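You operate a simulated robot arm through the tools that you are given. There is no shell and no other tool. Be economical: measure what you need, move in short steps, check, and stop when the job is done.

Carry out the task below with a simulated two-armed robot. There is one attempt and no reset: what you move stays moved.

TASK
Light the hand lamp and turn the table wheel to 1.
Fine: hold the lamp while you switch it on, leave it on and stand it on the yellow pad; free the lock lever before you turn the wheel. Set down upright: hand lamp.

It is judged by the outcome, as a careful person would: the job done as asked, and still so three seconds after it is handed in. It fails if anything else is knocked over, pushed out of place, dropped, spilled or broken.

THE ROBOT
Two 7-joint arms with two-finger parallel grippers on one trunk, on a base that drives. Base frame: it is fixed to the floor where the robot stands at the start and does not move with it; the origin is under the middle of the robot, x ahead of it, y to its left, z up. Readings come in m, degrees, newtons and seconds.
The left shoulder is at the start at [0.07, 0.134, 1.226], the right one opposite. With the tool pointing down near the work surface each hand reaches from about 0.1 to 0.62 m from the robot's upright axis, wherever it stands, measured 20 degrees to its own side. Places, roughly: lamp switch [0.5, -0.2, 0.9]; lock lever [0.6, 0.3, 0.8]; ring [0.5, 0.4, 0.8]; table wheel [0.5, 0.3, 0.8]. Payload 1.57 kg a hand.
Tool frame (each hand has its own): the origin (TCP) lies between the finger pads and is the grasp point; the fingertips stand 0.03 m ahead of it; z points along the fingers, y is the line along which they close. Largest opening 0.08 m; finger width 0.017, thickness 0.012; the body of the gripper, 0.04 by 0.082 m, starts 0.08 m behind the TCP.
Orientation is that of the tool frame in the base frame, as a unit quaternion [x, y, z, w]. With the fingers straight down and closing along the base's y, the tool's x points along the base's -x, its y along +y and its z along -z.

THE INTERFACE
- The arms move only by the tool apply_moves. It takes "left_moves", "right_moves" or both (then of equal length, played together; a hand with none holds still); each is a list of rows, each a list of 7 numbers: the closure, from 0 (fully open) to 1 (shut), then the shift along the tool's x, y, z in m, then the turn, a rotation vector about the tool's x, y, z in degrees. In form: [[grip, dx, dy, dz, ax, ay, az], ...]. A call has 1 to 10 rows; each row is the pose to reach, as a shift and turn from the pose commanded when the call began, along the tool's axes at that moment. Each row takes 0.2 s and may step no farther than 0.05 m and 8.6 degrees from the row before; otherwise, or with a gripper value out of range, the whole call is refused. A pose out of reach is approached as far as the arm can. The call stops where the force on the tool passes 40 N (or 10 N more than at its start, if that is more) or the arm is blocked; 0.2 s more then pass. The fingers move at their own pace (about 0.153 m/s each) and stop on an object; they squeeze with about 30 N. The grip force told is the motor's: it shows also when the fingers shut on nothing. Time passes only in rows, and 0.2 s behind the last, so rows that repeat a pose let the fingers close. It gives the time, the measured TCP pose, the force on the tool (base axes), the opening and the grip force at its end, in the units of the frame above (readings bear some noise), with the torque about the TCP (base axes, N m) and any sound that the robot's microphone picked up.
- Cameras (640 x 400 px; columns grow to the right, rows downward): "scene" is now at [0.1362, 0.0175, 1.4506]; the picture's right is [0.19, -0.98, 0.00], its down [-0.59, -0.12, -0.80] and it looks along [0.78, 0.16, -0.60] (base axes); focal length 290 px, centre (320, 200). "left" rides on the left gripper at [0.072, 0.006, -0.122] in its tool frame; the picture's right is [-0.09, 1.00, 0.00], its down [-0.84, -0.08, -0.54] and it looks along [-0.54, -0.05, 0.84] (tool axes); focal length 238 px, centre (320, 200). "right" rides on the right gripper at [0.072, -0.007, -0.122] in its tool frame; the picture's right is [0.09, 1.00, 0.00], its down [-0.84, 0.08, -0.54] and it looks along [-0.54, 0.05, 0.84] (tool axes); focal length 238 px, centre (320, 200). There is no depth. A picture from a camera that has moved, and an enlarged one, comes with that camera's place and axes in the base frame and with its lens.
- grab_frame(camera): a new picture of that camera. The clock stands still meanwhile.
- slide_trunk(by): slides the trunk up (or, below 0, down) by that many m; the arms and the scene camera ride with it, the base frame stays. It gives what a move gives, with no picture.
- roll_base(legs): drives the robot by 1 to 6 legs, each [ahead, left, turn to the left] in m, m and degrees, along the robot's own axes; the way and the turn of a leg run together, so that a leg with both is an arc; at most 1.5 m and 180 degrees a leg. The arms and the cameras ride along, it lands a little off, and it stops where it bumps. It gives what a move gives.
- head_to(pan, tilt): turns the head with the scene camera to pan (to the left, within 86 degrees either way) and tilt (down, from -29 to 69), counted from straight ahead of the robot. It gives what a move gives.
- enlarge(camera, box): a new picture of the part [left, top, right, bottom] of that camera's present view, enlarged. The clock stands still meanwhile.
- hand_in(): hands the job in; it is judged then, once.

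Go step by step. Nothing tells you exact positions but the pictures and the camera data: compare them with the known pose of the tool, close in by small moves and look again before you grip or let go. The budget is 120 turns and 88 pictures, counting those below and the enlarged ones. Unless the task says otherwise, let go and move clear before handing in, and close with one line.

The tools are called after "Call:" by a JSON object that holds its "op" and its "data". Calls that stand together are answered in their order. apply_moves: Moves the arms, as the interface text tells. Its arguments: {"type":"object","properties":{"left_moves":{"type":"array","items":{"type":"array","items":{"type":"number"}}},"right_moves":{"type":"array","items":{"type":"array","items":{"type":"number"}}}},"required":[]} The other tools are called the same way: slide_trunk (by) slides the trunk up or down; roll_base (legs) drives the base; head_to (pan, tilt) turns the head that bears the scene camera; grab_frame (camera) takes a picture; enlarge (camera, box) takes an enlarged picture of a part of a camera's view; hand_in () hands the job in.

At the start:

```text
time: 0.0
left_tool_pos: [0.4495, 0.2425, 1.1988]
left_tcp_rot: [-0.001, 1.0, 0.0, 0.0]
left_ft_force: [0.9, -0.4, -0.1]
left_ft_torque: [0.01, 0.0, 0.01]
left_opening: 0.08
left_gripper_force: 0.1
right_tool_pos: [0.3781, -0.0949, 1.1709]
right_tcp_rot: [0.001, 1.0, 0.0, 0.0]
right_ft_force: [0.6, -0.2, 0.2]
right_ft_torque: [0.01, -0.02, 0.01]
right_opening: 0.0801
right_gripper_force: 0.0
trunk travel left (down, up): [-0.8, 0.14]
robot x, y, heading: [-0.0002, 0.0033, 0.1]
head pan, tilt: [11.2, 37.1]
```

scene: 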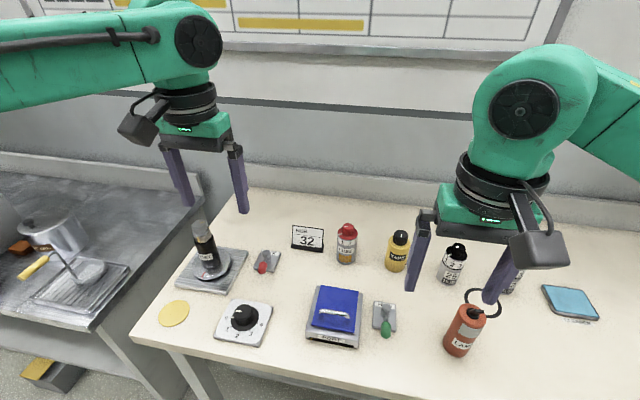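
right: 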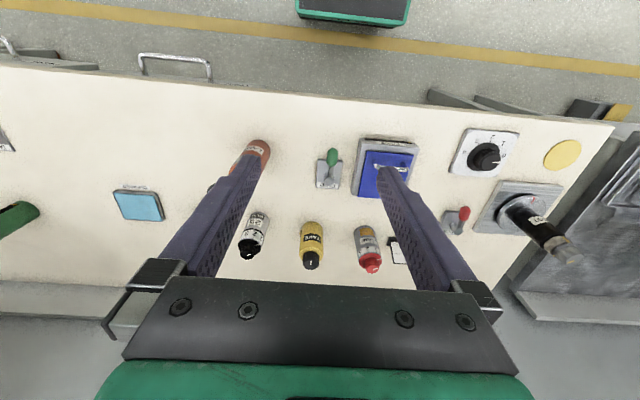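
left: 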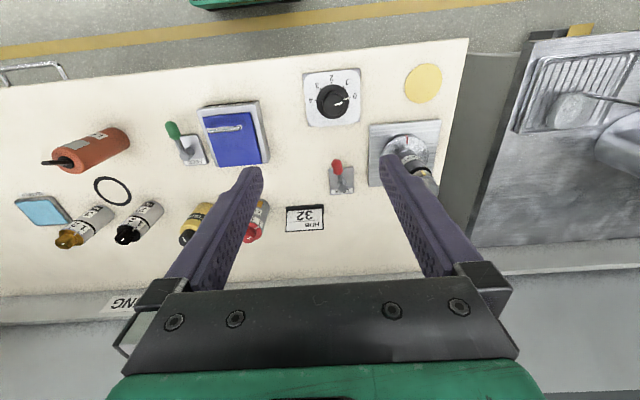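

I see a labelled red object on the right (probably the lamp), a dial with a black knob, red and green levers, and a yellow pad at the far left. I'll enlarge the pictures to identify each one.

Call:
{"op": "enlarge", "data": {"camera": "scene", "box": [140, 210, 300, 350]}}

Call:
{"op": "enlarge", "data": {"camera": "scene", "box": [400, 230, 560, 370]}}

Call:
{"op": "enlarge", "data": {"camera": "left", "box": [290, 50, 470, 210]}}

```text
2.86 times, centred on (220, 280) of scene
camera zoom: at [0.1362, 0.0175, 1.4506], right [0.19, -0.98, 0.0], down [-0.59, -0.12, -0.8], along [0.78, 0.16, -0.6], focal length 829 px, centre (606, -29)
```

zoom: 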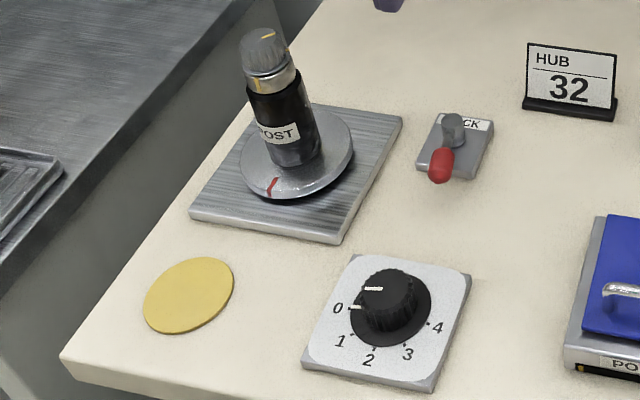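

```text
2.86 times, centred on (480, 300) of scene
camera zoom: at [0.1362, 0.0175, 1.4506], right [0.19, -0.98, 0.0], down [-0.59, -0.12, -0.8], along [0.78, 0.16, -0.6], focal length 829 px, centre (-137, -86)
```

zoom: 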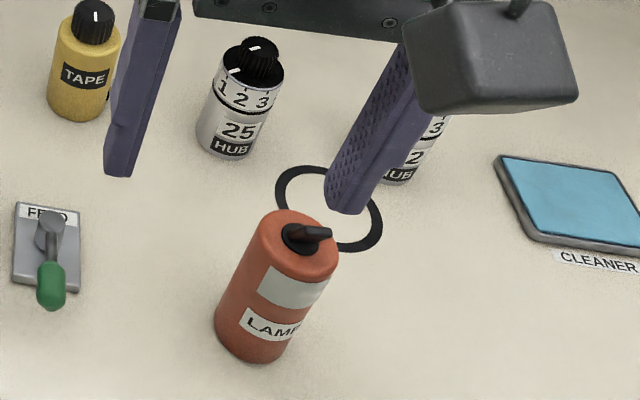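

```text
2.50 times, centred on (380, 130) of left
camera zoom: at [0.3763, 0.2497, 1.3206], right [0.09, 1.0, 0.0], down [0.84, -0.08, 0.54], along [0.54, -0.05, -0.84], focal length 596 px, centre (170, 375)
```

zoom: 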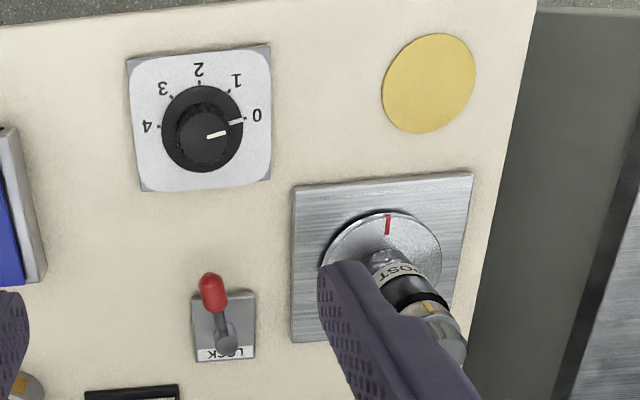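

The lamp stands near (0.506, -0.214) and is about 0.13 m tall. The knob is at (0.467, 0.261) and the yellow pad at (0.458, 0.447). Next I'll look closely at the lamp's switch and the lock lever.

Call:
{"op": "enlarge", "data": {"camera": "left", "box": [30, 110, 150, 200]}}

Call:
{"op": "enlarge", "data": {"camera": "scene", "box": [435, 290, 499, 330]}}

Call:
{"op": "enlarge", "data": {"camera": "scene", "box": [235, 235, 299, 275]}}

```text
4.44 times, centred on (90, 155) of left
camera zoom: at [0.3763, 0.2497, 1.3206], right [0.09, 1.0, 0.0], down [0.84, -0.08, 0.54], along [0.54, -0.05, -0.84], focal length 1059 px, centre (1342, 400)
```

zoom: 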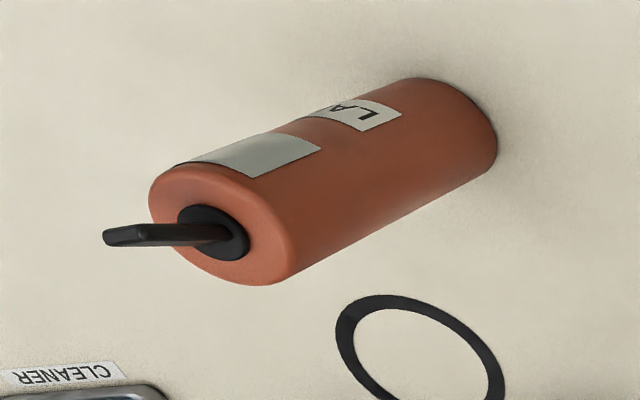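

```text
10.00 times, centred on (467, 310) of scene
camera zoom: at [0.1362, 0.0175, 1.4506], right [0.19, -0.98, 0.0], down [-0.59, -0.12, -0.8], along [0.78, 0.16, -0.6], focal length 2900 px, centre (-1150, -900)
```

zoom: 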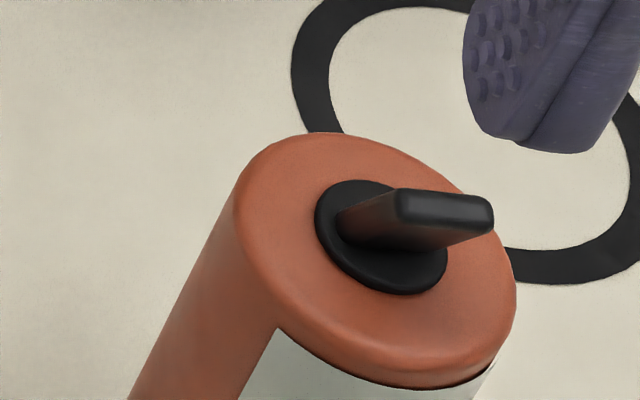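

```text
10.00 times, centred on (267, 255) of scene
camera zoom: at [0.1362, 0.0175, 1.4506], right [0.19, -0.98, 0.0], down [-0.59, -0.12, -0.8], along [0.78, 0.16, -0.6], focal length 2900 px, centre (850, -350)
```

zoom: 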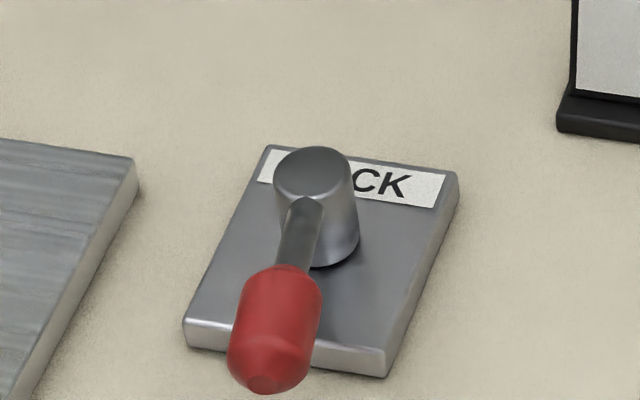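

The lamp's toggle tip is at about (0.496, -0.215, 0.957) and leans toward the robot, on a lamp axis near (0.508, -0.214). I'll pitch the right hand forward by 50° and bring it in front of the lamp to look.

Call:
{"op": "apply_moves", "data": {"right_moves": [[0, 0, -0.02, 0.015, 0, -8.33, 0], [0, 0, -0.04, 0.03, 0, -16.67, 0], [0, 0, -0.06, 0.05, 0, -25, 0], [0, 0, -0.08, 0.07, 0, -33.33, 0], [0, 0, -0.1, 0.095, 0, -41.67, 0], [0, 0, -0.119, 0.12, 0, -50, 0], [0, 0, -0.119, 0.12, 0, -50, 0]]}}

Call:
{"op": "grab_frame", "data": {"camera": "right"}}

Call:
{"op": "grab_frame", "data": {"camera": "scene"}}

```text
time: 1.6
left_tool_pos: [0.4477, 0.2407, 1.1993]
left_tcp_rot: [0.0, 1.0, 0.001, 0.001]
left_ft_force: [1.0, 0.8, -0.8]
left_ft_torque: [0.0, -0.02, 0.01]
left_opening: 0.0799
left_gripper_force: 0.0
right_tool_pos: [0.4163, -0.2076, 1.052]
right_tcp_rot: [0.0, 0.905, 0.001, 0.425]
right_ft_force: [0.4, 0.5, -1.0]
right_ft_torque: [0.01, -0.03, 0.02]
right_opening: 0.08
right_gripper_force: 0.0
right hand out of reach, approached as far as the arm can: row 5, 6, 7
trunk travel left (down, up): [-0.8, 0.14]
robot x, y, heading: [-0.0042, 0.0012, -0.2]
head pan, tilt: [11.2, 37.1]
```

```text
78 pictures are left
camera right: at [0.2759, -0.2133, 1.0736], right [-0.06, 1.0, -0.07], down [0.12, 0.07, 0.99], along [0.99, 0.05, -0.12], focal length 238 px, centre (320, 200)
```

right: 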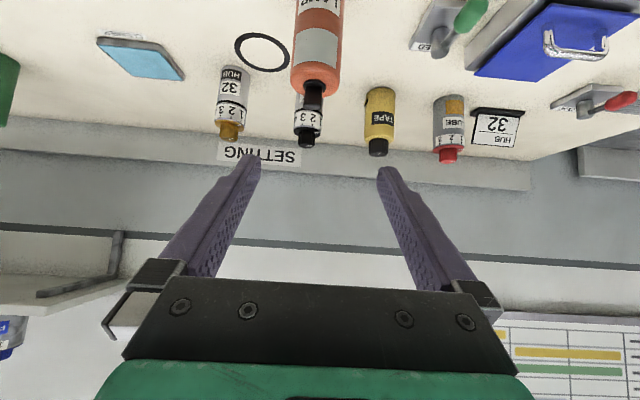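

```text
77 pictures are left
camera scene: at [0.1357, 0.0164, 1.4507], right [0.19, -0.98, 0.0], down [-0.59, -0.12, -0.8], along [0.78, 0.16, -0.6], focal length 290 px, centre (320, 200)
```

scene: 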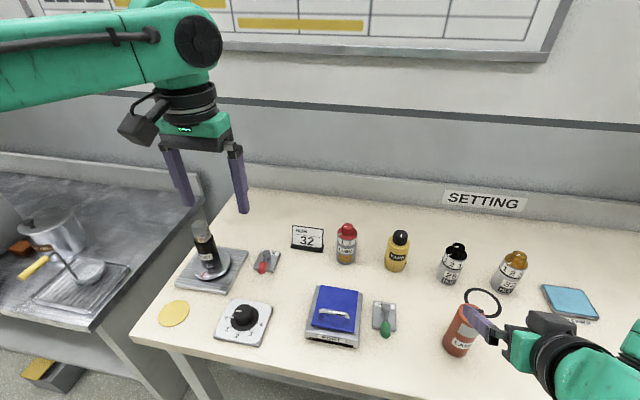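

The right arm folds up too tightly there, so I'll back the base off by 0.1 m and lower the trunk slightly for more room.

Call:
{"op": "roll_base", "data": {"legs": [[-0.1, 0, 0]]}}

Call:
{"op": "slide_trunk", "data": {"by": -0.1}}

Call:
{"op": "apply_moves", "data": {"right_moves": [[0, 0, 0, 0, 0, 0, 0]]}}

Call:
{"op": "grab_frame", "data": {"camera": "right"}}

Call:
{"op": "grab_frame", "data": {"camera": "scene"}}

```text
time: 2.8
left_tool_pos: [0.3505, 0.2413, 1.1973]
left_tcp_rot: [-0.001, 1.0, 0.0, -0.002]
left_ft_force: [-0.6, 0.0, 0.1]
left_ft_torque: [-0.02, 0.01, -0.01]
left_opening: 0.0801
left_gripper_force: 0.0
right_tool_pos: [0.3179, -0.2053, 1.0497]
right_tcp_rot: [0.0, 0.908, 0.0, 0.42]
right_ft_force: [0.0, 0.0, 0.5]
right_ft_torque: [0.0, 0.0, 0.0]
right_opening: 0.08
right_gripper_force: 0.1
trunk travel left (down, up): [-0.8, 0.14]
robot x, y, heading: [-0.0997, 0.0, 0.2]
head pan, tilt: [11.2, 37.1]
```

```text
time: 4.1
left_tool_pos: [0.3484, 0.2416, 1.1]
left_tcp_rot: [-0.001, 1.0, 0.0, 0.001]
left_ft_force: [-0.4, 0.2, 0.1]
left_ft_torque: [0.03, -0.01, -0.03]
left_opening: 0.08
left_gripper_force: 0.0
right_tool_pos: [0.3158, -0.2073, 0.9501]
right_tcp_rot: [0.0, 0.907, -0.001, 0.422]
right_ft_force: [-0.5, -0.8, 0.2]
right_ft_torque: [0.02, 0.03, -0.02]
right_opening: 0.08
right_gripper_force: 0.0
trunk travel left (down, up): [-0.7, 0.24]
robot x, y, heading: [-0.101, 0.0018, -0.0]
head pan, tilt: [11.2, 37.1]
```

```text
time: 4.5
left_tool_pos: [0.3473, 0.2422, 1.0987]
left_tcp_rot: [-0.001, 1.0, 0.0, 0.0]
left_ft_force: [0.5, -0.8, 0.4]
left_ft_torque: [0.0, 0.01, -0.02]
left_opening: 0.0799
left_gripper_force: 0.0
right_tool_pos: [0.3152, -0.2068, 0.9494]
right_tcp_rot: [0.0, 0.907, 0.0, 0.421]
right_ft_force: [-0.1, 0.3, 1.6]
right_ft_torque: [-0.03, 0.01, -0.02]
right_opening: 0.0799
right_gripper_force: 0.0
trunk travel left (down, up): [-0.7, 0.24]
robot x, y, heading: [-0.104, 0.0004, -0.1]
head pan, tilt: [11.2, 37.1]
```

```text
76 pictures are left
camera right: at [0.1753, -0.2128, 0.973], right [-0.06, 1.0, -0.07], down [0.12, 0.08, 0.99], along [0.99, 0.05, -0.13], focal length 238 px, centre (320, 200)
```

right: 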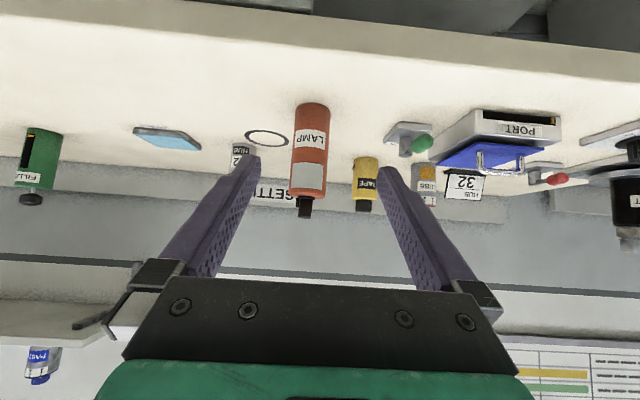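

```text
75 pictures are left
camera scene: at [0.0359, 0.0174, 1.3506], right [0.2, -0.98, 0.0], down [-0.59, -0.12, -0.8], along [0.78, 0.16, -0.6], focal length 290 px, centre (320, 200)
```

scene: 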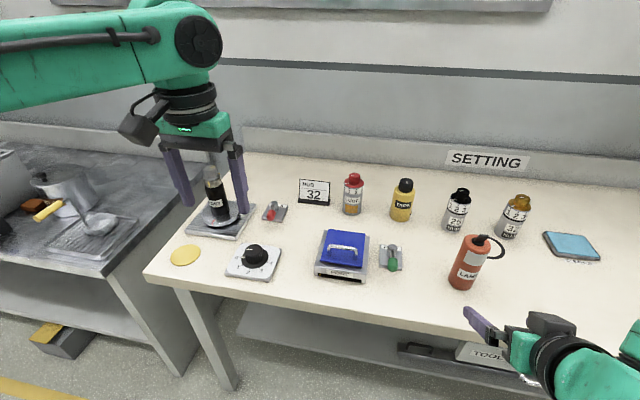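

The lamp axis is at y ≈ -0.2137 in this picture too, with its front at x ≈ 0.477. I'll move to a pre-grasp pose about 0.1 m short of it.

Call:
{"op": "apply_moves", "data": {"right_moves": [[0, -0.015, -0.002, 0.025, 0, 0, 0], [0, -0.03, -0.0035, 0.05, 0, 0, 0], [0, -0.045, -0.005, 0.075, 0, 0, 0], [0, -0.059, -0.007, 0.101, 0, 0, 0], [0, -0.059, -0.007, 0.101, 0, 0, 0]]}}

Call:
{"op": "grab_frame", "data": {"camera": "right"}}

Call:
{"op": "enlarge", "data": {"camera": "scene", "box": [420, 210, 548, 290]}}

```text
time: 5.7
left_tool_pos: [0.3485, 0.241, 1.0995]
left_tcp_rot: [0.0, 1.0, 0.0, 0.001]
left_ft_force: [-0.9, 0.0, 0.7]
left_ft_torque: [0.0, 0.01, -0.02]
left_opening: 0.0801
left_gripper_force: 0.2
right_tool_pos: [0.4316, -0.2128, 0.931]
right_tcp_rot: [0.0, 0.907, 0.0, 0.421]
right_ft_force: [-0.3, 0.3, -0.3]
right_ft_torque: [0.0, -0.01, 0.05]
right_opening: 0.08
right_gripper_force: 0.1
trunk travel left (down, up): [-0.7, 0.24]
robot x, y, heading: [-0.1003, -0.002, -0.1]
head pan, tilt: [11.2, 37.1]
```

```text
74 pictures are left
camera right: at [0.291, -0.2188, 0.9532], right [-0.06, 1.0, -0.07], down [0.12, 0.08, 0.99], along [0.99, 0.05, -0.13], focal length 238 px, centre (320, 200)
```

right: 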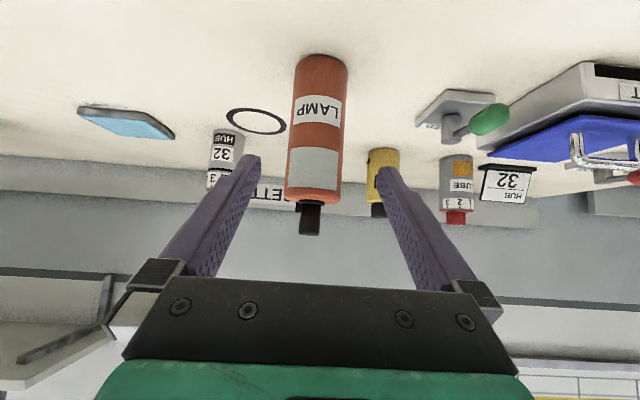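

```text
5.00 times, centred on (484, 250) of scene
camera zoom: at [0.035, 0.0174, 1.3507], right [0.2, -0.98, 0.0], down [-0.59, -0.12, -0.8], along [0.78, 0.16, -0.6], focal length 1450 px, centre (-500, -50)
```

zoom: 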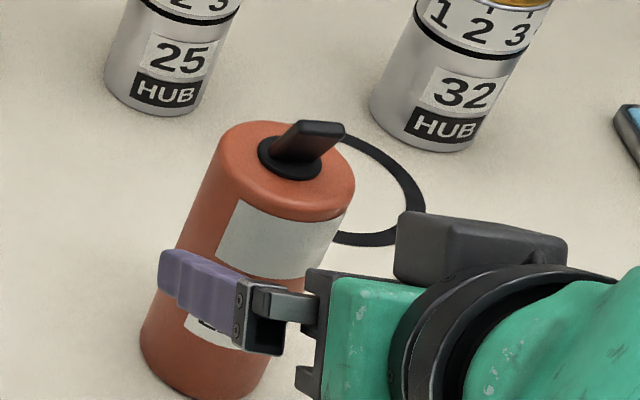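

The lamp is centred between the fingers to within a millimetre, so I'll advance along the fingers and check before closing.

Call:
{"op": "apply_moves", "data": {"right_moves": [[0, 0, -0.001, 0.025, 0, 0, 0], [0, 0, -0.001, 0.05, 0, 0, 0], [0, 0, -0.001, 0.075, 0, 0, 0], [0, 0, -0.001, 0.1, 0, 0, 0], [0, 0, -0.001, 0.1, 0, 0, 0]]}}

Call:
{"op": "grab_frame", "data": {"camera": "right"}}

Call:
{"op": "enlarge", "data": {"camera": "scene", "box": [420, 210, 548, 290]}}

```text
time: 6.9
left_tool_pos: [0.3468, 0.2436, 1.0997]
left_tcp_rot: [-0.001, 1.0, 0.0, 0.0]
left_ft_force: [-0.5, -0.1, 1.0]
left_ft_torque: [0.01, -0.01, 0.03]
left_opening: 0.0804
left_gripper_force: 0.1
right_tool_pos: [0.5065, -0.2154, 0.8658]
right_tcp_rot: [0.0, 0.907, 0.001, 0.422]
right_ft_force: [0.0, 0.6, -0.1]
right_ft_torque: [-0.01, 0.02, 0.03]
right_opening: 0.0799
right_gripper_force: 0.0
trunk travel left (down, up): [-0.7, 0.24]
robot x, y, heading: [-0.101, -0.0001, 0.0]
head pan, tilt: [11.2, 37.1]
```

```text
72 pictures are left
camera right: at [0.3664, -0.2211, 0.8886], right [-0.06, 1.0, -0.07], down [0.12, 0.08, 0.99], along [0.99, 0.05, -0.13], focal length 238 px, centre (320, 200)
```

right: 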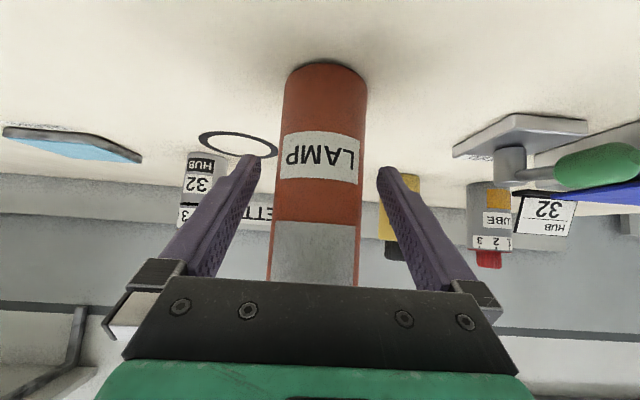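

```text
5.00 times, centred on (484, 250) of scene
camera zoom: at [0.0351, 0.0173, 1.3507], right [0.2, -0.98, 0.0], down [-0.59, -0.12, -0.8], along [0.78, 0.16, -0.6], focal length 1450 px, centre (-500, -50)
```

zoom: 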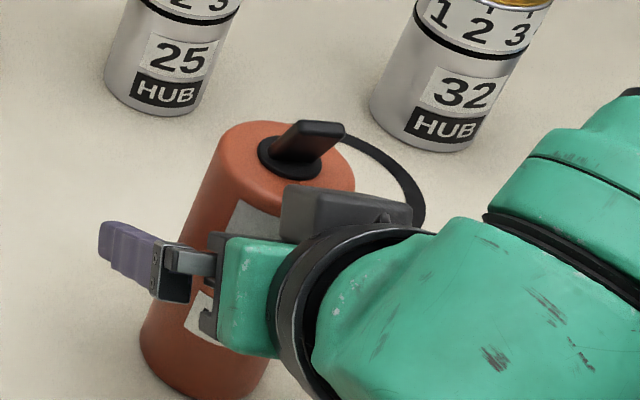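

The lamp sits between the fingers. I'll close on it, then lift slightly.

Call:
{"op": "apply_moves", "data": {"right_moves": [[0.3, 0, 0, 0, 0, 0, 0], [0.6, 0, 0, 0, 0, 0, 0], [1, 0, 0, 0, 0, 0, 0], [1, 0, 0, 0, 0, 0, 0], [1, 0, 0, 0, 0, 0, 0]]}}

```text
time: 8.1
left_tool_pos: [0.3485, 0.2428, 1.0983]
left_tcp_rot: [-0.001, 1.0, 0.0, 0.0]
left_ft_force: [0.2, -0.7, 0.7]
left_ft_torque: [0.03, 0.01, -0.03]
left_opening: 0.0798
left_gripper_force: 0.1
right_tool_pos: [0.5078, -0.2144, 0.8659]
right_tcp_rot: [-0.001, 0.907, 0.0, 0.422]
right_ft_force: [0.7, 0.1, -0.2]
right_ft_torque: [0.04, -0.02, -0.03]
right_opening: 0.0515
right_gripper_force: 30.0
trunk travel left (down, up): [-0.7, 0.24]
robot x, y, heading: [-0.1031, 0.0009, 0.1]
head pan, tilt: [11.2, 37.1]
```

The lamp is gripped at 0.0515 m. I'll lift it 0.12 m and bring it to the robot's centre line for switching.

Call:
{"op": "apply_moves", "data": {"right_moves": [[1, -0.0229, 0, -0.0194, 0, 0, 0], [1, -0.0458, 0, -0.0387, 0, 0, 0], [1, -0.0688, 0, -0.058, 0, 0, 0], [1, -0.0917, 0, -0.0774, 0, 0, 0], [1, -0.0865, 0.04, -0.0835, 0, 0, 0], [1, -0.0814, 0.08, -0.0896, 0, 0, 0], [1, -0.0762, 0.12, -0.0957, 0, 0, 0], [1, -0.071, 0.16, -0.1019, 0, 0, 0], [1, -0.0659, 0.2, -0.108, 0, 0, 0], [1, -0.0659, 0.2, -0.108, 0, 0, 0]]}}

Call:
{"op": "grab_frame", "data": {"camera": "scene"}}

```text
time: 10.3
left_tool_pos: [0.3485, 0.2425, 1.0983]
left_tcp_rot: [-0.001, 1.0, 0.001, 0.0]
left_ft_force: [0.4, 0.3, 0.9]
left_ft_torque: [0.02, 0.0, 0.0]
left_opening: 0.0801
left_gripper_force: 0.1
right_tool_pos: [0.4674, -0.0164, 0.9855]
right_tcp_rot: [0.0, 0.907, 0.0, 0.422]
right_ft_force: [0.6, -0.2, -2.2]
right_ft_torque: [0.02, 0.03, 0.0]
right_opening: 0.0511
right_gripper_force: 30.1
trunk travel left (down, up): [-0.7, 0.24]
robot x, y, heading: [-0.1026, -0.0025, -0.2]
head pan, tilt: [11.2, 37.1]
```

```text
70 pictures are left
camera scene: at [0.0361, 0.0163, 1.3506], right [0.2, -0.98, 0.0], down [-0.59, -0.12, -0.8], along [0.78, 0.16, -0.6], focal length 290 px, centre (320, 200)
```

scene: 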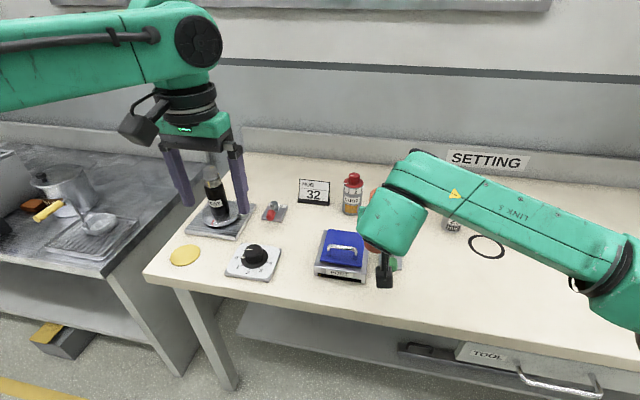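

The lamp is held in the air at about (0.467, -0.016). I'll close the left gripper and yaw it so that its camera faces outward, to use it as a pusher coming from the left.

Call:
{"op": "apply_moves", "data": {"left_moves": [[0.2, -0.008, -0.006, -0.01, 0, 0, 8.5], [0.4, -0.016, -0.012, -0.02, 0, 0, 17], [0.6, -0.024, -0.018, -0.03, 0, 0, 25.5], [0.8, -0.032, -0.024, -0.04, 0, 0, 34], [1, -0.04, -0.03, -0.05, 0, 0, 42.5], [1, -0.048, -0.036, -0.06, 0, 0, 51], [1, -0.056, -0.042, -0.07, 0, 0, 59.5], [1, -0.064, -0.048, -0.08, 0, 0, 68], [1, -0.072, -0.054, -0.09, 0, 0, 76.5], [1, -0.08, -0.06, -0.1, 0, 0, 85]]}}

Call:
{"op": "grab_frame", "data": {"camera": "left"}}

Call:
{"op": "grab_frame", "data": {"camera": "scene"}}

```text
time: 12.5
left_tool_pos: [0.3935, 0.1985, 1.1777]
left_tcp_rot: [0.676, 0.737, 0.001, 0.0]
left_ft_force: [-0.2, 0.1, 0.7]
left_ft_torque: [-0.01, 0.0, 0.02]
left_opening: 0.0001
left_gripper_force: 21.6
left hand out of reach, approached as far as the arm can: row 7, 8, 9, 10
right_tool_pos: [0.4672, -0.0149, 0.985]
right_tcp_rot: [0.0, 0.907, 0.0, 0.422]
right_ft_force: [0.6, 0.5, -2.8]
right_ft_torque: [0.05, -0.02, 0.02]
right_opening: 0.0516
right_gripper_force: 29.6
trunk travel left (down, up): [-0.7, 0.24]
robot x, y, heading: [-0.1001, -0.0023, 0.0]
head pan, tilt: [11.2, 37.1]
```

```text
69 pictures are left
camera left: at [0.3942, 0.2717, 1.2984], right [1.0, -0.01, 0.0], down [-0.01, -0.84, 0.54], along [0.0, -0.54, -0.84], focal length 238 px, centre (320, 200)
```

left: 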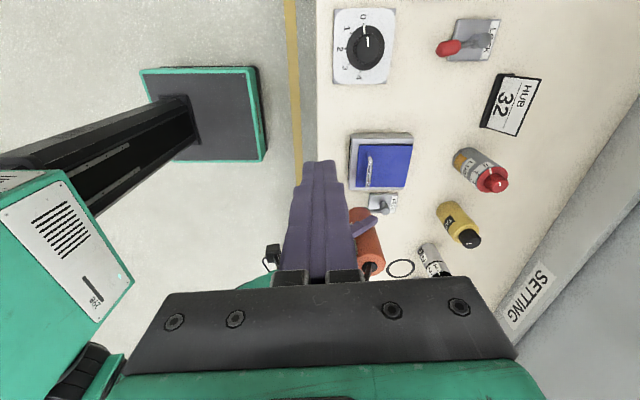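

```text
68 pictures are left
camera scene: at [0.0364, 0.0175, 1.3505], right [0.2, -0.98, 0.0], down [-0.59, -0.12, -0.8], along [0.78, 0.16, -0.6], focal length 290 px, centre (320, 200)
```

scene: 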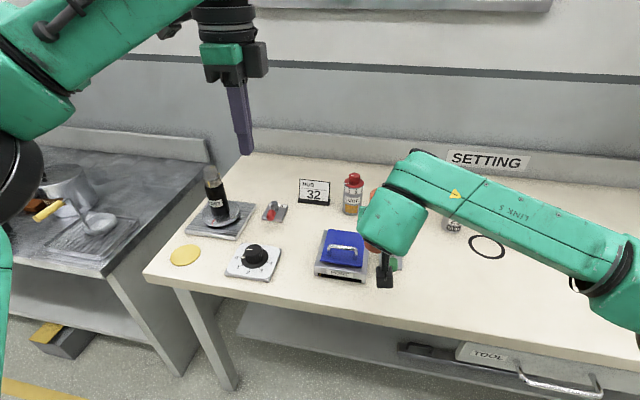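

The left camera now shows the lamp top and its toggle. I'll tilt the left hand 30° and bring it in above and to the left of the toggle.

Call:
{"op": "apply_moves", "data": {"left_moves": [[1, -0.036, 0.0046, 0.004, 0, -6, 0], [1, -0.072, 0.0092, 0.01, 0, -12, 0], [1, -0.108, 0.014, 0.016, 0, -18, 0], [1, -0.13, 0.0186, 0.022, 0, -24, 0], [1, -0.1506, 0.0186, 0.028, 0, -30, 0], [1, -0.1506, 0.0186, 0.028, 0, -30, 0]]}}

Call:
{"op": "grab_frame", "data": {"camera": "left"}}

Call:
{"op": "grab_frame", "data": {"camera": "scene"}}

```text
time: 13.9
left_tool_pos: [0.4217, 0.0949, 1.1474]
left_tcp_rot: [0.659, 0.72, -0.148, 0.162]
left_ft_force: [-0.9, -0.2, 0.2]
left_ft_torque: [-0.04, 0.01, -0.03]
left_opening: 0.0
left_gripper_force: 21.5
left hand out of reach, approached as far as the arm can: row 1, 2, 3, 4, 5, 6
right_tool_pos: [0.4684, -0.0131, 0.9851]
right_tcp_rot: [-0.001, 0.907, 0.0, 0.422]
right_ft_force: [-0.4, -1.0, -1.7]
right_ft_torque: [0.01, -0.03, -0.01]
right_opening: 0.0511
right_gripper_force: 29.8
trunk travel left (down, up): [-0.7, 0.24]
robot x, y, heading: [-0.0991, 0.0034, 0.0]
head pan, tilt: [11.2, 37.1]
```

```text
67 pictures are left
camera left: at [0.4165, 0.2133, 1.2275], right [1.0, 0.01, 0.04], down [-0.03, -0.53, 0.85], along [0.03, -0.85, -0.53], focal length 238 px, centre (320, 200)
```

left: 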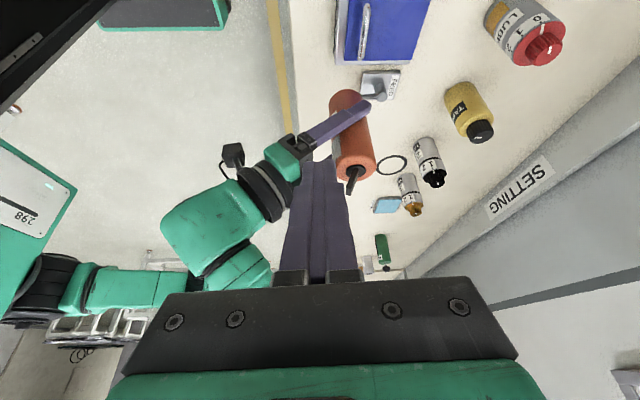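

```text
66 pictures are left
camera scene: at [0.0364, 0.0187, 1.3505], right [0.2, -0.98, 0.0], down [-0.59, -0.12, -0.8], along [0.78, 0.16, -0.6], focal length 290 px, centre (320, 200)
```

scene: 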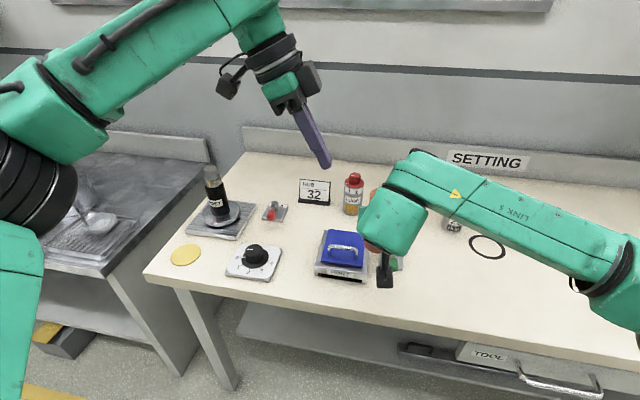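

The view of the toggle is clear: it leans toward the robot (-x). The left hand is near its reach limit, so I'll bring the lamp 0.09 m left to sit beneath the left fingertip.

Call:
{"op": "apply_moves", "data": {"right_moves": [[1, 0, 0.03, 0, 0, 0, 0], [1, 0, 0.06, 0, 0, 0, 0], [1, 0, 0.09, 0, 0, 0, 0], [1, 0, 0.09, 0, 0, 0, 0]]}}

Call:
{"op": "grab_frame", "data": {"camera": "left"}}

Call:
{"op": "grab_frame", "data": {"camera": "scene"}}

```text
time: 14.9
left_tool_pos: [0.4216, 0.0938, 1.1486]
left_tcp_rot: [0.659, 0.72, -0.148, 0.161]
left_ft_force: [0.0, -0.5, 0.0]
left_ft_torque: [0.04, 0.05, -0.04]
left_opening: 0.0001
left_gripper_force: 21.1
right_tool_pos: [0.4678, 0.075, 0.9848]
right_tcp_rot: [0.0, 0.906, 0.0, 0.423]
right_ft_force: [-0.3, -0.1, -1.9]
right_ft_torque: [-0.03, -0.02, 0.0]
right_opening: 0.0512
right_gripper_force: 30.2
trunk travel left (down, up): [-0.7, 0.24]
robot x, y, heading: [-0.1016, -0.002, 0.1]
head pan, tilt: [11.2, 37.1]
```

```text
65 pictures are left
camera left: at [0.4164, 0.2118, 1.2281], right [1.0, 0.01, 0.04], down [-0.03, -0.53, 0.85], along [0.03, -0.85, -0.53], focal length 238 px, centre (320, 200)
```

left: 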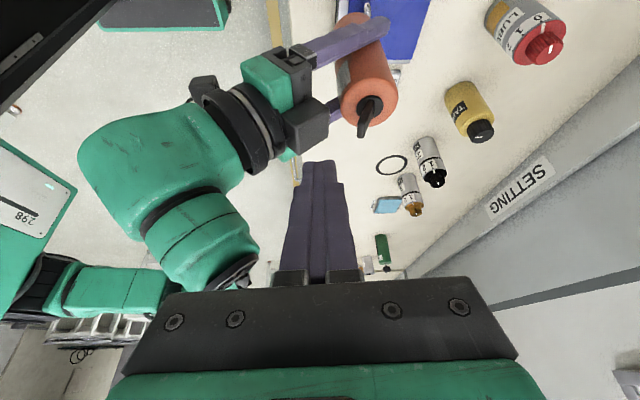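

```text
64 pictures are left
camera scene: at [0.0362, 0.017, 1.3506], right [0.2, -0.98, 0.0], down [-0.59, -0.12, -0.8], along [0.78, 0.16, -0.6], focal length 290 px, centre (320, 200)
```

scene: 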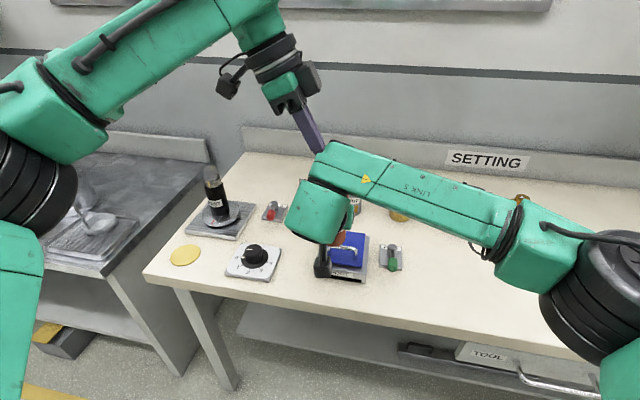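

The toggle tip is at about (0.458, 0.075, 1.079) and the left fingertip sits above and just in front of it. I'll lower the fingertip to toggle height.

Call:
{"op": "apply_moves", "data": {"left_moves": [[1, 0.0066, 0, 0.0172, 0, 0, 0], [1, 0.0133, 0, 0.0343, 0, 0, 0], [1, 0.0199, 0, 0.0515, 0, 0, 0], [1, 0.0199, 0, 0.0515, 0, 0, 0]]}}

Call:
{"op": "grab_frame", "data": {"camera": "left"}}

```text
time: 15.7
left_tool_pos: [0.4225, 0.0892, 1.1075]
left_tcp_rot: [0.658, 0.719, -0.146, 0.171]
left_ft_force: [0.9, 1.9, 0.1]
left_ft_torque: [0.01, 0.01, 0.01]
left_opening: 0.0001
left_gripper_force: 21.0
right_tool_pos: [0.4663, 0.0725, 0.9767]
right_tcp_rot: [0.0, 0.91, -0.006, 0.415]
right_ft_force: [0.3, -0.5, -2.1]
right_ft_torque: [0.01, -0.02, 0.0]
right_opening: 0.0514
right_gripper_force: 30.2
trunk travel left (down, up): [-0.7, 0.24]
robot x, y, heading: [-0.0967, -0.0015, 0.3]
head pan, tilt: [11.2, 37.1]
stopped in row 3 (right hand): the force on the tool passed its limit (the readings are from after the stop); the commanded pose is now the measured one
```

```text
63 pictures are left
camera left: at [0.4166, 0.2091, 1.1852], right [1.0, 0.01, 0.06], down [-0.04, -0.52, 0.85], along [0.04, -0.85, -0.52], focal length 238 px, centre (320, 200)
```

left: 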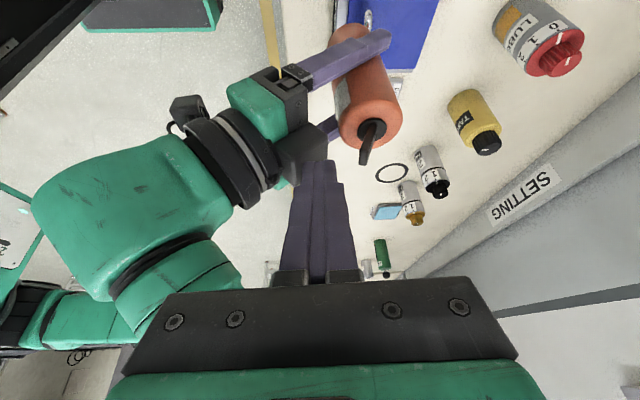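

While lowering, the left fingertip touched a block on top of the right gripper, just in front of the toggle, so there is too little room for both fingers. I'll raise the left hand, part its fingers, and straddle the toggle so that one thin finger pushes it.

Call:
{"op": "apply_moves", "data": {"left_moves": [[1, -0.017, 0, -0.036, 0, 0, 0], [0.8, -0.018, 0.015, -0.036, 0, 0, 0], [0.6, -0.019, 0.03, -0.035, 0, 0, 0], [0.4, -0.021, 0.05, -0.034, 0, 0, 0], [0.4, -0.021, 0.05, -0.034, 0, 0, 0]]}}

Call:
{"op": "grab_frame", "data": {"camera": "left"}}

```text
time: 16.9
left_tool_pos: [0.4223, 0.0896, 1.1474]
left_tcp_rot: [0.657, 0.719, -0.145, 0.172]
left_ft_force: [-0.4, 0.2, 0.2]
left_ft_torque: [-0.01, -0.01, 0.0]
left_opening: 0.0481
left_gripper_force: 0.1
left hand out of reach, approached as far as the arm can: row 2, 3, 4, 5
right_tool_pos: [0.4666, 0.0716, 0.9778]
right_tcp_rot: [0.0, 0.91, -0.007, 0.416]
right_ft_force: [-1.2, -0.9, -2.2]
right_ft_torque: [-0.04, 0.01, -0.06]
right_opening: 0.0512
right_gripper_force: 30.4
trunk travel left (down, up): [-0.7, 0.24]
robot x, y, heading: [-0.0995, -0.0013, -0.0]
head pan, tilt: [11.2, 37.1]
```

```text
62 pictures are left
camera left: at [0.4161, 0.2097, 1.2246], right [1.0, 0.01, 0.06], down [-0.04, -0.52, 0.85], along [0.04, -0.85, -0.52], focal length 238 px, centre (320, 200)
```

left: 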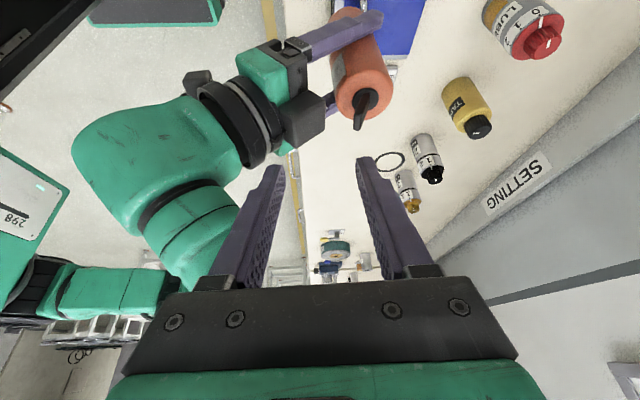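

The left hand can't go farther forward here, so I'll bring the lamp to it instead: 0.053 m back, placing the toggle between the parted fingers.

Call:
{"op": "apply_moves", "data": {"right_moves": [[1, 0.0116, 0, -0.0134, 0, 0, 0], [1, 0.0231, 0, -0.0267, 0, 0, 0], [1, 0.0347, 0, -0.0401, 0, 0, 0], [1, 0.0347, 0, -0.0401, 0, 0, 0]]}}

Call:
{"op": "grab_frame", "data": {"camera": "left"}}

```text
time: 17.9
left_tool_pos: [0.4218, 0.0905, 1.1466]
left_tcp_rot: [0.657, 0.719, -0.145, 0.171]
left_ft_force: [-0.7, 0.3, 0.3]
left_ft_torque: [0.02, 0.01, 0.0]
left_opening: 0.0479
left_gripper_force: 0.0
right_tool_pos: [0.413, 0.0719, 0.9779]
right_tcp_rot: [-0.001, 0.909, -0.005, 0.416]
right_ft_force: [0.1, 0.7, -1.4]
right_ft_torque: [-0.02, 0.0, 0.0]
right_opening: 0.0513
right_gripper_force: 30.0
trunk travel left (down, up): [-0.7, 0.24]
robot x, y, heading: [-0.1059, -0.0004, 0.2]
head pan, tilt: [11.2, 37.1]
```

```text
61 pictures are left
camera left: at [0.416, 0.2095, 1.2247], right [1.0, 0.01, 0.06], down [-0.04, -0.52, 0.85], along [0.04, -0.85, -0.52], focal length 238 px, centre (320, 200)
```

left: 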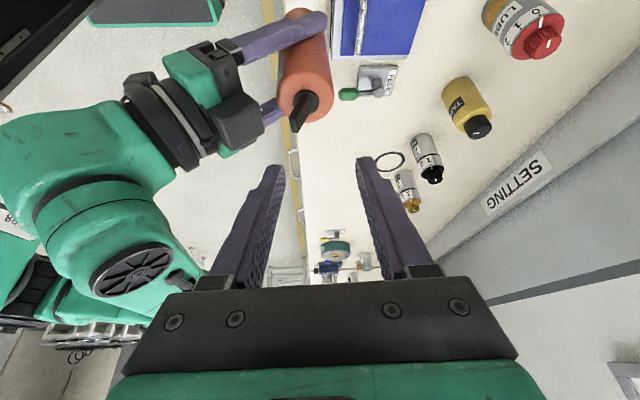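

The toggle tip is at (0.404, 0.072, 1.072) and the front finger fits between it and the block. I'll lower the left hand with a small correction.

Call:
{"op": "apply_moves", "data": {"left_moves": [[0.4, 0, -0.0063, 0, 0, 0, 0], [0.4, 0.008, -0.0063, 0.0183, 0, 0, 0], [0.4, 0.016, -0.0063, 0.0365, 0, 0, 0], [0.4, 0.0239, -0.0063, 0.0548, 0, 0, 0], [0.4, 0.0239, -0.0063, 0.0548, 0, 0, 0]]}}

Call:
{"op": "grab_frame", "data": {"camera": "left"}}

```text
time: 19.1
left_tool_pos: [0.417, 0.0846, 1.0872]
left_tcp_rot: [0.657, 0.719, -0.146, 0.172]
left_ft_force: [-0.2, 0.6, 0.2]
left_ft_torque: [0.02, 0.0, -0.02]
left_opening: 0.0482
left_gripper_force: 0.0
right_tool_pos: [0.4149, 0.0724, 0.9778]
right_tcp_rot: [0.0, 0.91, -0.006, 0.415]
right_ft_force: [-0.2, -0.2, -1.9]
right_ft_torque: [-0.01, 0.0, -0.03]
right_opening: 0.0514
right_gripper_force: 30.2
trunk travel left (down, up): [-0.7, 0.24]
robot x, y, heading: [-0.0995, -0.0014, -0.2]
head pan, tilt: [11.2, 37.1]
```

```text
60 pictures are left
camera left: at [0.4106, 0.206, 1.1645], right [1.0, 0.01, 0.06], down [-0.04, -0.52, 0.85], along [0.04, -0.85, -0.52], focal length 238 px, centre (320, 200)
```

left: 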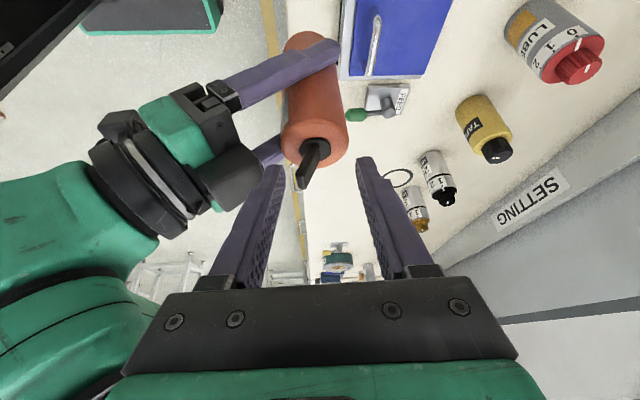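

The finger overlaps the toggle by about 1 cm. I'll now push it by drawing the lamp 0.035 m back against the still finger.

Call:
{"op": "apply_moves", "data": {"right_moves": [[1, 0.0046, 0, -0.0053, 0, 0, 0], [1, 0.0092, 0, -0.0106, 0, 0, 0], [1, 0.0138, 0, -0.0159, 0, 0, 0], [1, 0.0184, 0, -0.0212, 0, 0, 0], [1, 0.023, 0, -0.0265, 0, 0, 0], [1, 0.023, 0, -0.0265, 0, 0, 0]]}}

Call:
{"op": "grab_frame", "data": {"camera": "left"}}

```text
time: 20.5
left_tool_pos: [0.4169, 0.0872, 1.0862]
left_tcp_rot: [0.657, 0.719, -0.146, 0.171]
left_ft_force: [-9.7, -0.3, 2.2]
left_ft_torque: [0.0, 0.31, -0.09]
left_opening: 0.0569
left_gripper_force: 5.0
right_tool_pos: [0.3781, 0.0717, 0.9779]
right_tcp_rot: [0.0, 0.91, -0.006, 0.415]
right_ft_force: [11.1, -1.3, -3.6]
right_ft_torque: [-0.04, 0.82, -0.05]
right_opening: 0.051
right_gripper_force: 29.9
trunk travel left (down, up): [-0.7, 0.24]
robot x, y, heading: [-0.1014, -0.0014, -0.1]
head pan, tilt: [11.2, 37.1]
heard: click
```

```text
59 pictures are left
camera left: at [0.4105, 0.206, 1.1647], right [1.0, 0.01, 0.05], down [-0.04, -0.52, 0.85], along [0.04, -0.85, -0.52], focal length 238 px, centre (320, 200)
```

left: 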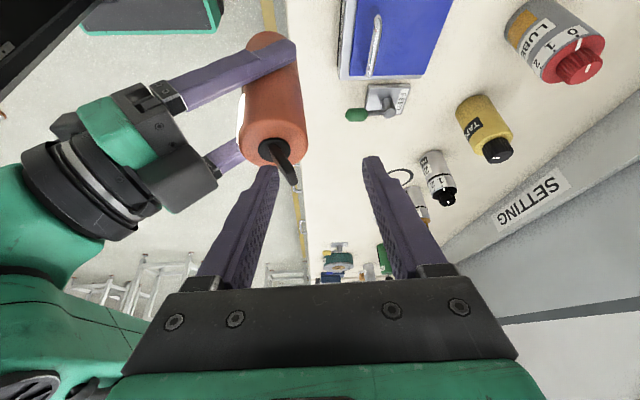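

I heard a click, the toggle now leans the other way, and the lamp's band looks lit. I'll back off slightly and raise the left hand clear, then check the light.

Call:
{"op": "apply_moves", "data": {"right_moves": [[1, -0.004, 0, 0.0045, 0, 0, 0], [1, -0.004, 0, 0.0045, 0, 0, 0], [1, -0.004, 0, 0.0045, 0, 0, 0], [1, -0.004, 0, 0.0045, 0, 0, 0]], "left_moves": [[0.4, 0, 0, 0, 0, 0, 0], [0.4, -0.0174, 0, -0.036, 0, 0, 0], [0.4, -0.0262, 0, -0.054, 0, 0, 0], [0.4, -0.0262, 0, -0.054, 0, 0, 0]]}}

Call:
{"op": "enlarge", "data": {"camera": "left", "box": [140, 0, 332, 120]}}

Call:
{"op": "grab_frame", "data": {"camera": "scene"}}

```text
time: 21.5
left_tool_pos: [0.4167, 0.0868, 1.1472]
left_tcp_rot: [0.657, 0.719, -0.146, 0.171]
left_ft_force: [-0.6, 0.6, -0.2]
left_ft_torque: [-0.01, 0.01, 0.02]
left_opening: 0.048
left_gripper_force: 0.0
right_tool_pos: [0.384, 0.073, 0.9768]
right_tcp_rot: [-0.001, 0.909, -0.005, 0.416]
right_ft_force: [-0.8, -0.2, -1.6]
right_ft_torque: [0.0, 0.0, 0.01]
right_opening: 0.0511
right_gripper_force: 29.8
trunk travel left (down, up): [-0.7, 0.24]
robot x, y, heading: [-0.0983, -0.0021, 0.1]
head pan, tilt: [11.2, 37.1]
```

```text
3.33 times, centred on (236, 60) of left
camera zoom: at [0.4102, 0.2068, 1.2253], right [1.0, 0.01, 0.06], down [-0.04, -0.52, 0.85], along [0.04, -0.85, -0.52], focal length 794 px, centre (600, 667)
```

zoom: 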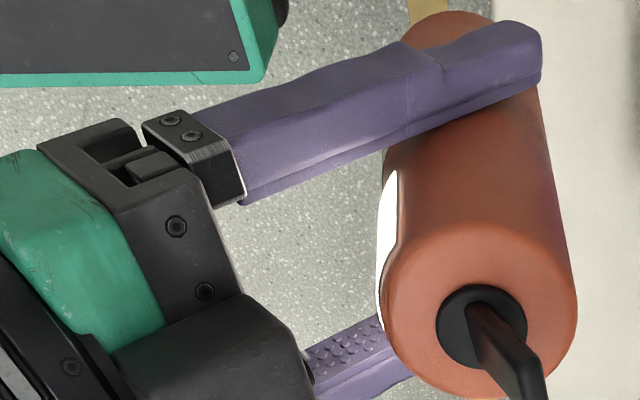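

```text
57 pictures are left
camera scene: at [0.0366, 0.018, 1.3505], right [0.2, -0.98, 0.0], down [-0.59, -0.12, -0.8], along [0.78, 0.16, -0.6], focal length 290 px, centre (320, 200)
```

scene: 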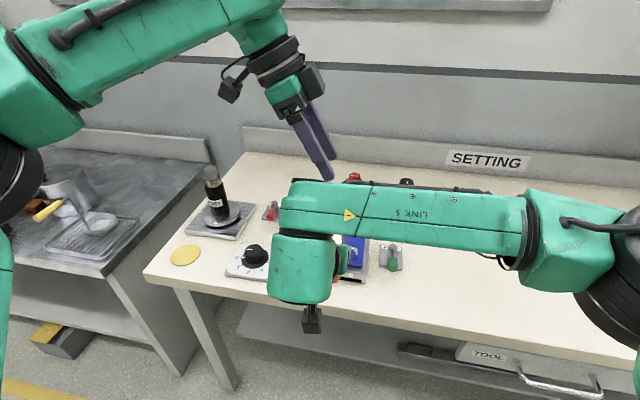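

The lamp is lit. I'll swing the left hand clear to the left and then roll the base left about 0.37 m, so that the lamp in the right hand comes in front of the pad.

Call:
{"op": "apply_moves", "data": {"left_moves": [[0.4, 0.029, -0.007, -0.0144, 0, 5, 0], [0.4, 0.059, -0.014, -0.0288, 0, 10, 0], [0.4, 0.088, -0.021, -0.0432, 0, 15, 0], [0.4, 0.118, -0.028, -0.0576, 0, 20, 0], [0.4, 0.147, -0.035, -0.072, 0, 25, 0], [0.4, 0.147, -0.035, -0.072, 0, 25, 0]]}}

Call:
{"op": "roll_base", "data": {"legs": [[0, 0.37, 0]]}}

Call:
{"op": "head_to", "data": {"pan": 0, "tilt": 45}}

Call:
{"op": "grab_frame", "data": {"camera": "scene"}}

Call:
{"op": "grab_frame", "data": {"camera": "left"}}

Call:
{"op": "grab_frame", "data": {"camera": "right"}}

```text
time: 22.9
left_tool_pos: [0.3655, 0.2481, 1.1475]
left_tcp_rot: [0.674, 0.739, 0.0, 0.01]
left_ft_force: [-0.6, 0.2, -0.4]
left_ft_torque: [0.02, 0.0, 0.02]
left_opening: 0.0478
left_gripper_force: 0.0
right_tool_pos: [0.3859, 0.0715, 0.9776]
right_tcp_rot: [0.0, 0.909, -0.006, 0.416]
right_ft_force: [0.2, -1.2, -1.6]
right_ft_torque: [0.0, 0.03, 0.01]
right_opening: 0.0513
right_gripper_force: 29.4
trunk travel left (down, up): [-0.7, 0.24]
robot x, y, heading: [-0.0975, -0.0017, 0.1]
head pan, tilt: [11.2, 37.1]
```

```text
time: 25.2
left_tool_pos: [0.3645, 0.619, 1.1473]
left_tcp_rot: [0.672, 0.74, 0.001, 0.012]
left_ft_force: [0.2, 0.8, -1.4]
left_ft_torque: [-0.03, -0.01, 0.02]
left_opening: 0.048
left_gripper_force: 0.2
right_tool_pos: [0.3842, 0.4433, 0.9784]
right_tcp_rot: [0.0, 0.91, -0.006, 0.415]
right_ft_force: [0.1, -0.4, -2.1]
right_ft_torque: [-0.01, -0.03, 0.03]
right_opening: 0.0511
right_gripper_force: 30.4
trunk travel left (down, up): [-0.7, 0.24]
robot x, y, heading: [-0.101, 0.3702, 0.2]
head pan, tilt: [11.2, 37.1]
```

```text
time: 26.0
left_tool_pos: [0.3653, 0.619, 1.1471]
left_tcp_rot: [0.673, 0.74, -0.001, 0.012]
left_ft_force: [0.4, -0.4, -0.2]
left_ft_torque: [-0.01, 0.0, -0.01]
left_opening: 0.048
left_gripper_force: 0.0
right_tool_pos: [0.3838, 0.4439, 0.9777]
right_tcp_rot: [0.0, 0.909, -0.006, 0.416]
right_ft_force: [-0.1, -0.4, -2.9]
right_ft_torque: [-0.03, 0.02, -0.01]
right_opening: 0.0511
right_gripper_force: 29.9
trunk travel left (down, up): [-0.7, 0.24]
robot x, y, heading: [-0.1024, 0.3682, 0.2]
head pan, tilt: [0.0, 45.0]
```

```text
56 pictures are left
camera scene: at [0.0319, 0.3722, 1.3389], right [0.0, -1.0, 0.0], down [-0.71, 0.0, -0.71], along [0.71, 0.0, -0.71], focal length 290 px, centre (320, 200)
```

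scene: 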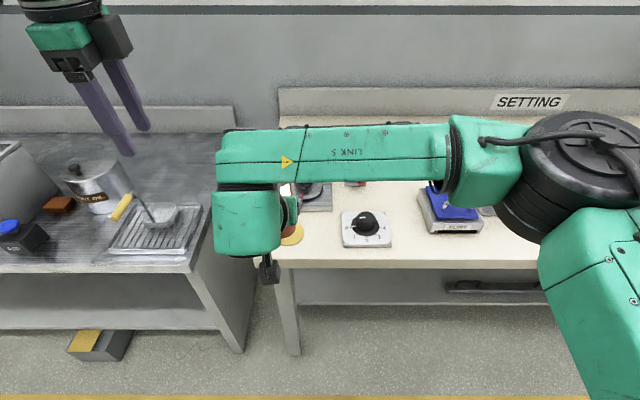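

```text
55 pictures are left
camera left: at [0.3619, 0.6946, 1.2676], right [1.0, 0.0, 0.02], down [-0.01, -0.83, 0.56], along [0.01, -0.56, -0.83], focal length 238 px, centre (320, 200)
```

left: 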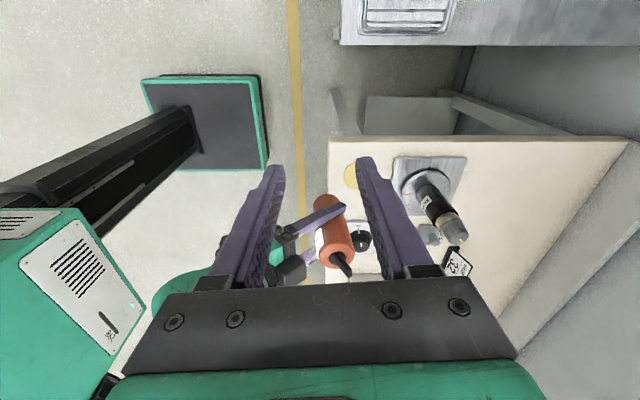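

```text
54 pictures are left
camera right: at [0.2435, 0.4389, 1.0022], right [-0.06, 1.0, -0.08], down [0.14, 0.09, 0.99], along [0.99, 0.04, -0.14], focal length 238 px, centre (320, 200)
```

right: 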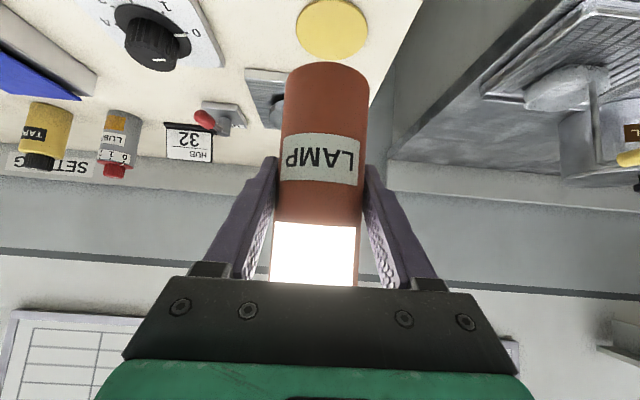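

The right camera confirms the pad centre near (0.456, 0.447) and shows no slip of the lamp in the grip. I'll bring the lamp over the pad, levelling it by under a degree.

Call:
{"op": "apply_moves", "data": {"right_moves": [[1, -0.003, 0.001, 0.0217, -0.16, -0.2, 0.07], [1, -0.006, 0.002, 0.0433, -0.32, -0.4, 0.15], [1, -0.009, 0.003, 0.065, -0.48, -0.6, 0.22], [1, -0.0115, 0.003, 0.0866, -0.63, -0.8, 0.29], [1, -0.0115, 0.003, 0.0866, -0.63, -0.8, 0.29]]}}

Call:
{"op": "grab_frame", "data": {"camera": "right"}}

Call:
{"op": "grab_frame", "data": {"camera": "left"}}

```text
time: 27.2
left_tool_pos: [0.3642, 0.6191, 1.1477]
left_tcp_rot: [0.673, 0.74, -0.001, 0.012]
left_ft_force: [0.5, -0.1, 0.4]
left_ft_torque: [0.02, 0.0, -0.01]
left_opening: 0.0478
left_gripper_force: 0.0
right_tool_pos: [0.4562, 0.4456, 0.9294]
right_tcp_rot: [-0.001, 0.907, 0.002, 0.421]
right_ft_force: [-0.3, 0.3, -2.0]
right_ft_torque: [0.01, -0.01, 0.02]
right_opening: 0.051
right_gripper_force: 30.1
trunk travel left (down, up): [-0.7, 0.24]
robot x, y, heading: [-0.1023, 0.3694, 0.0]
head pan, tilt: [0.0, 45.0]
```

```text
53 pictures are left
camera right: at [0.3155, 0.4396, 0.9524], right [-0.06, 1.0, -0.07], down [0.12, 0.08, 0.99], along [0.99, 0.05, -0.13], focal length 238 px, centre (320, 200)
```

right: 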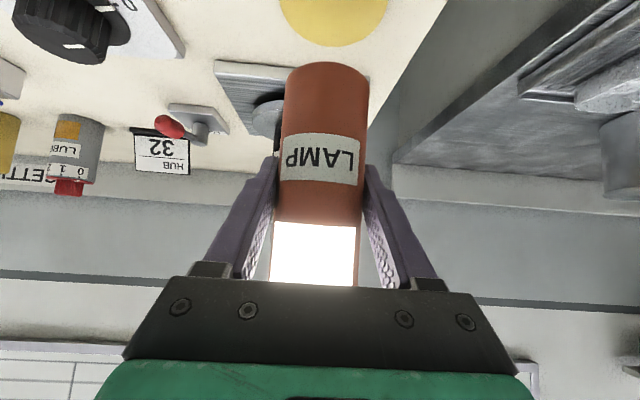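

```text
52 pictures are left
camera left: at [0.3616, 0.6941, 1.2679], right [1.0, 0.0, 0.02], down [-0.01, -0.83, 0.56], along [0.02, -0.56, -0.83], focal length 238 px, centre (320, 200)
```

left: 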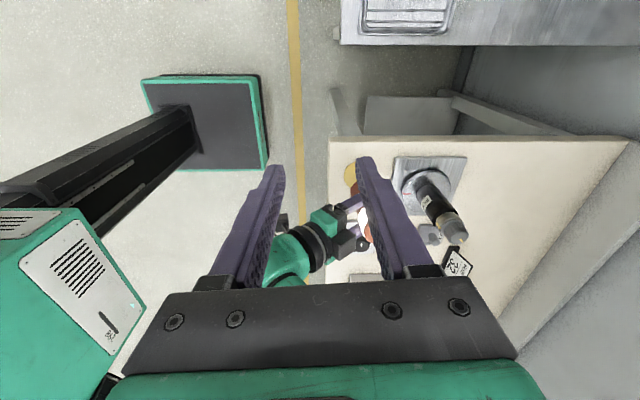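

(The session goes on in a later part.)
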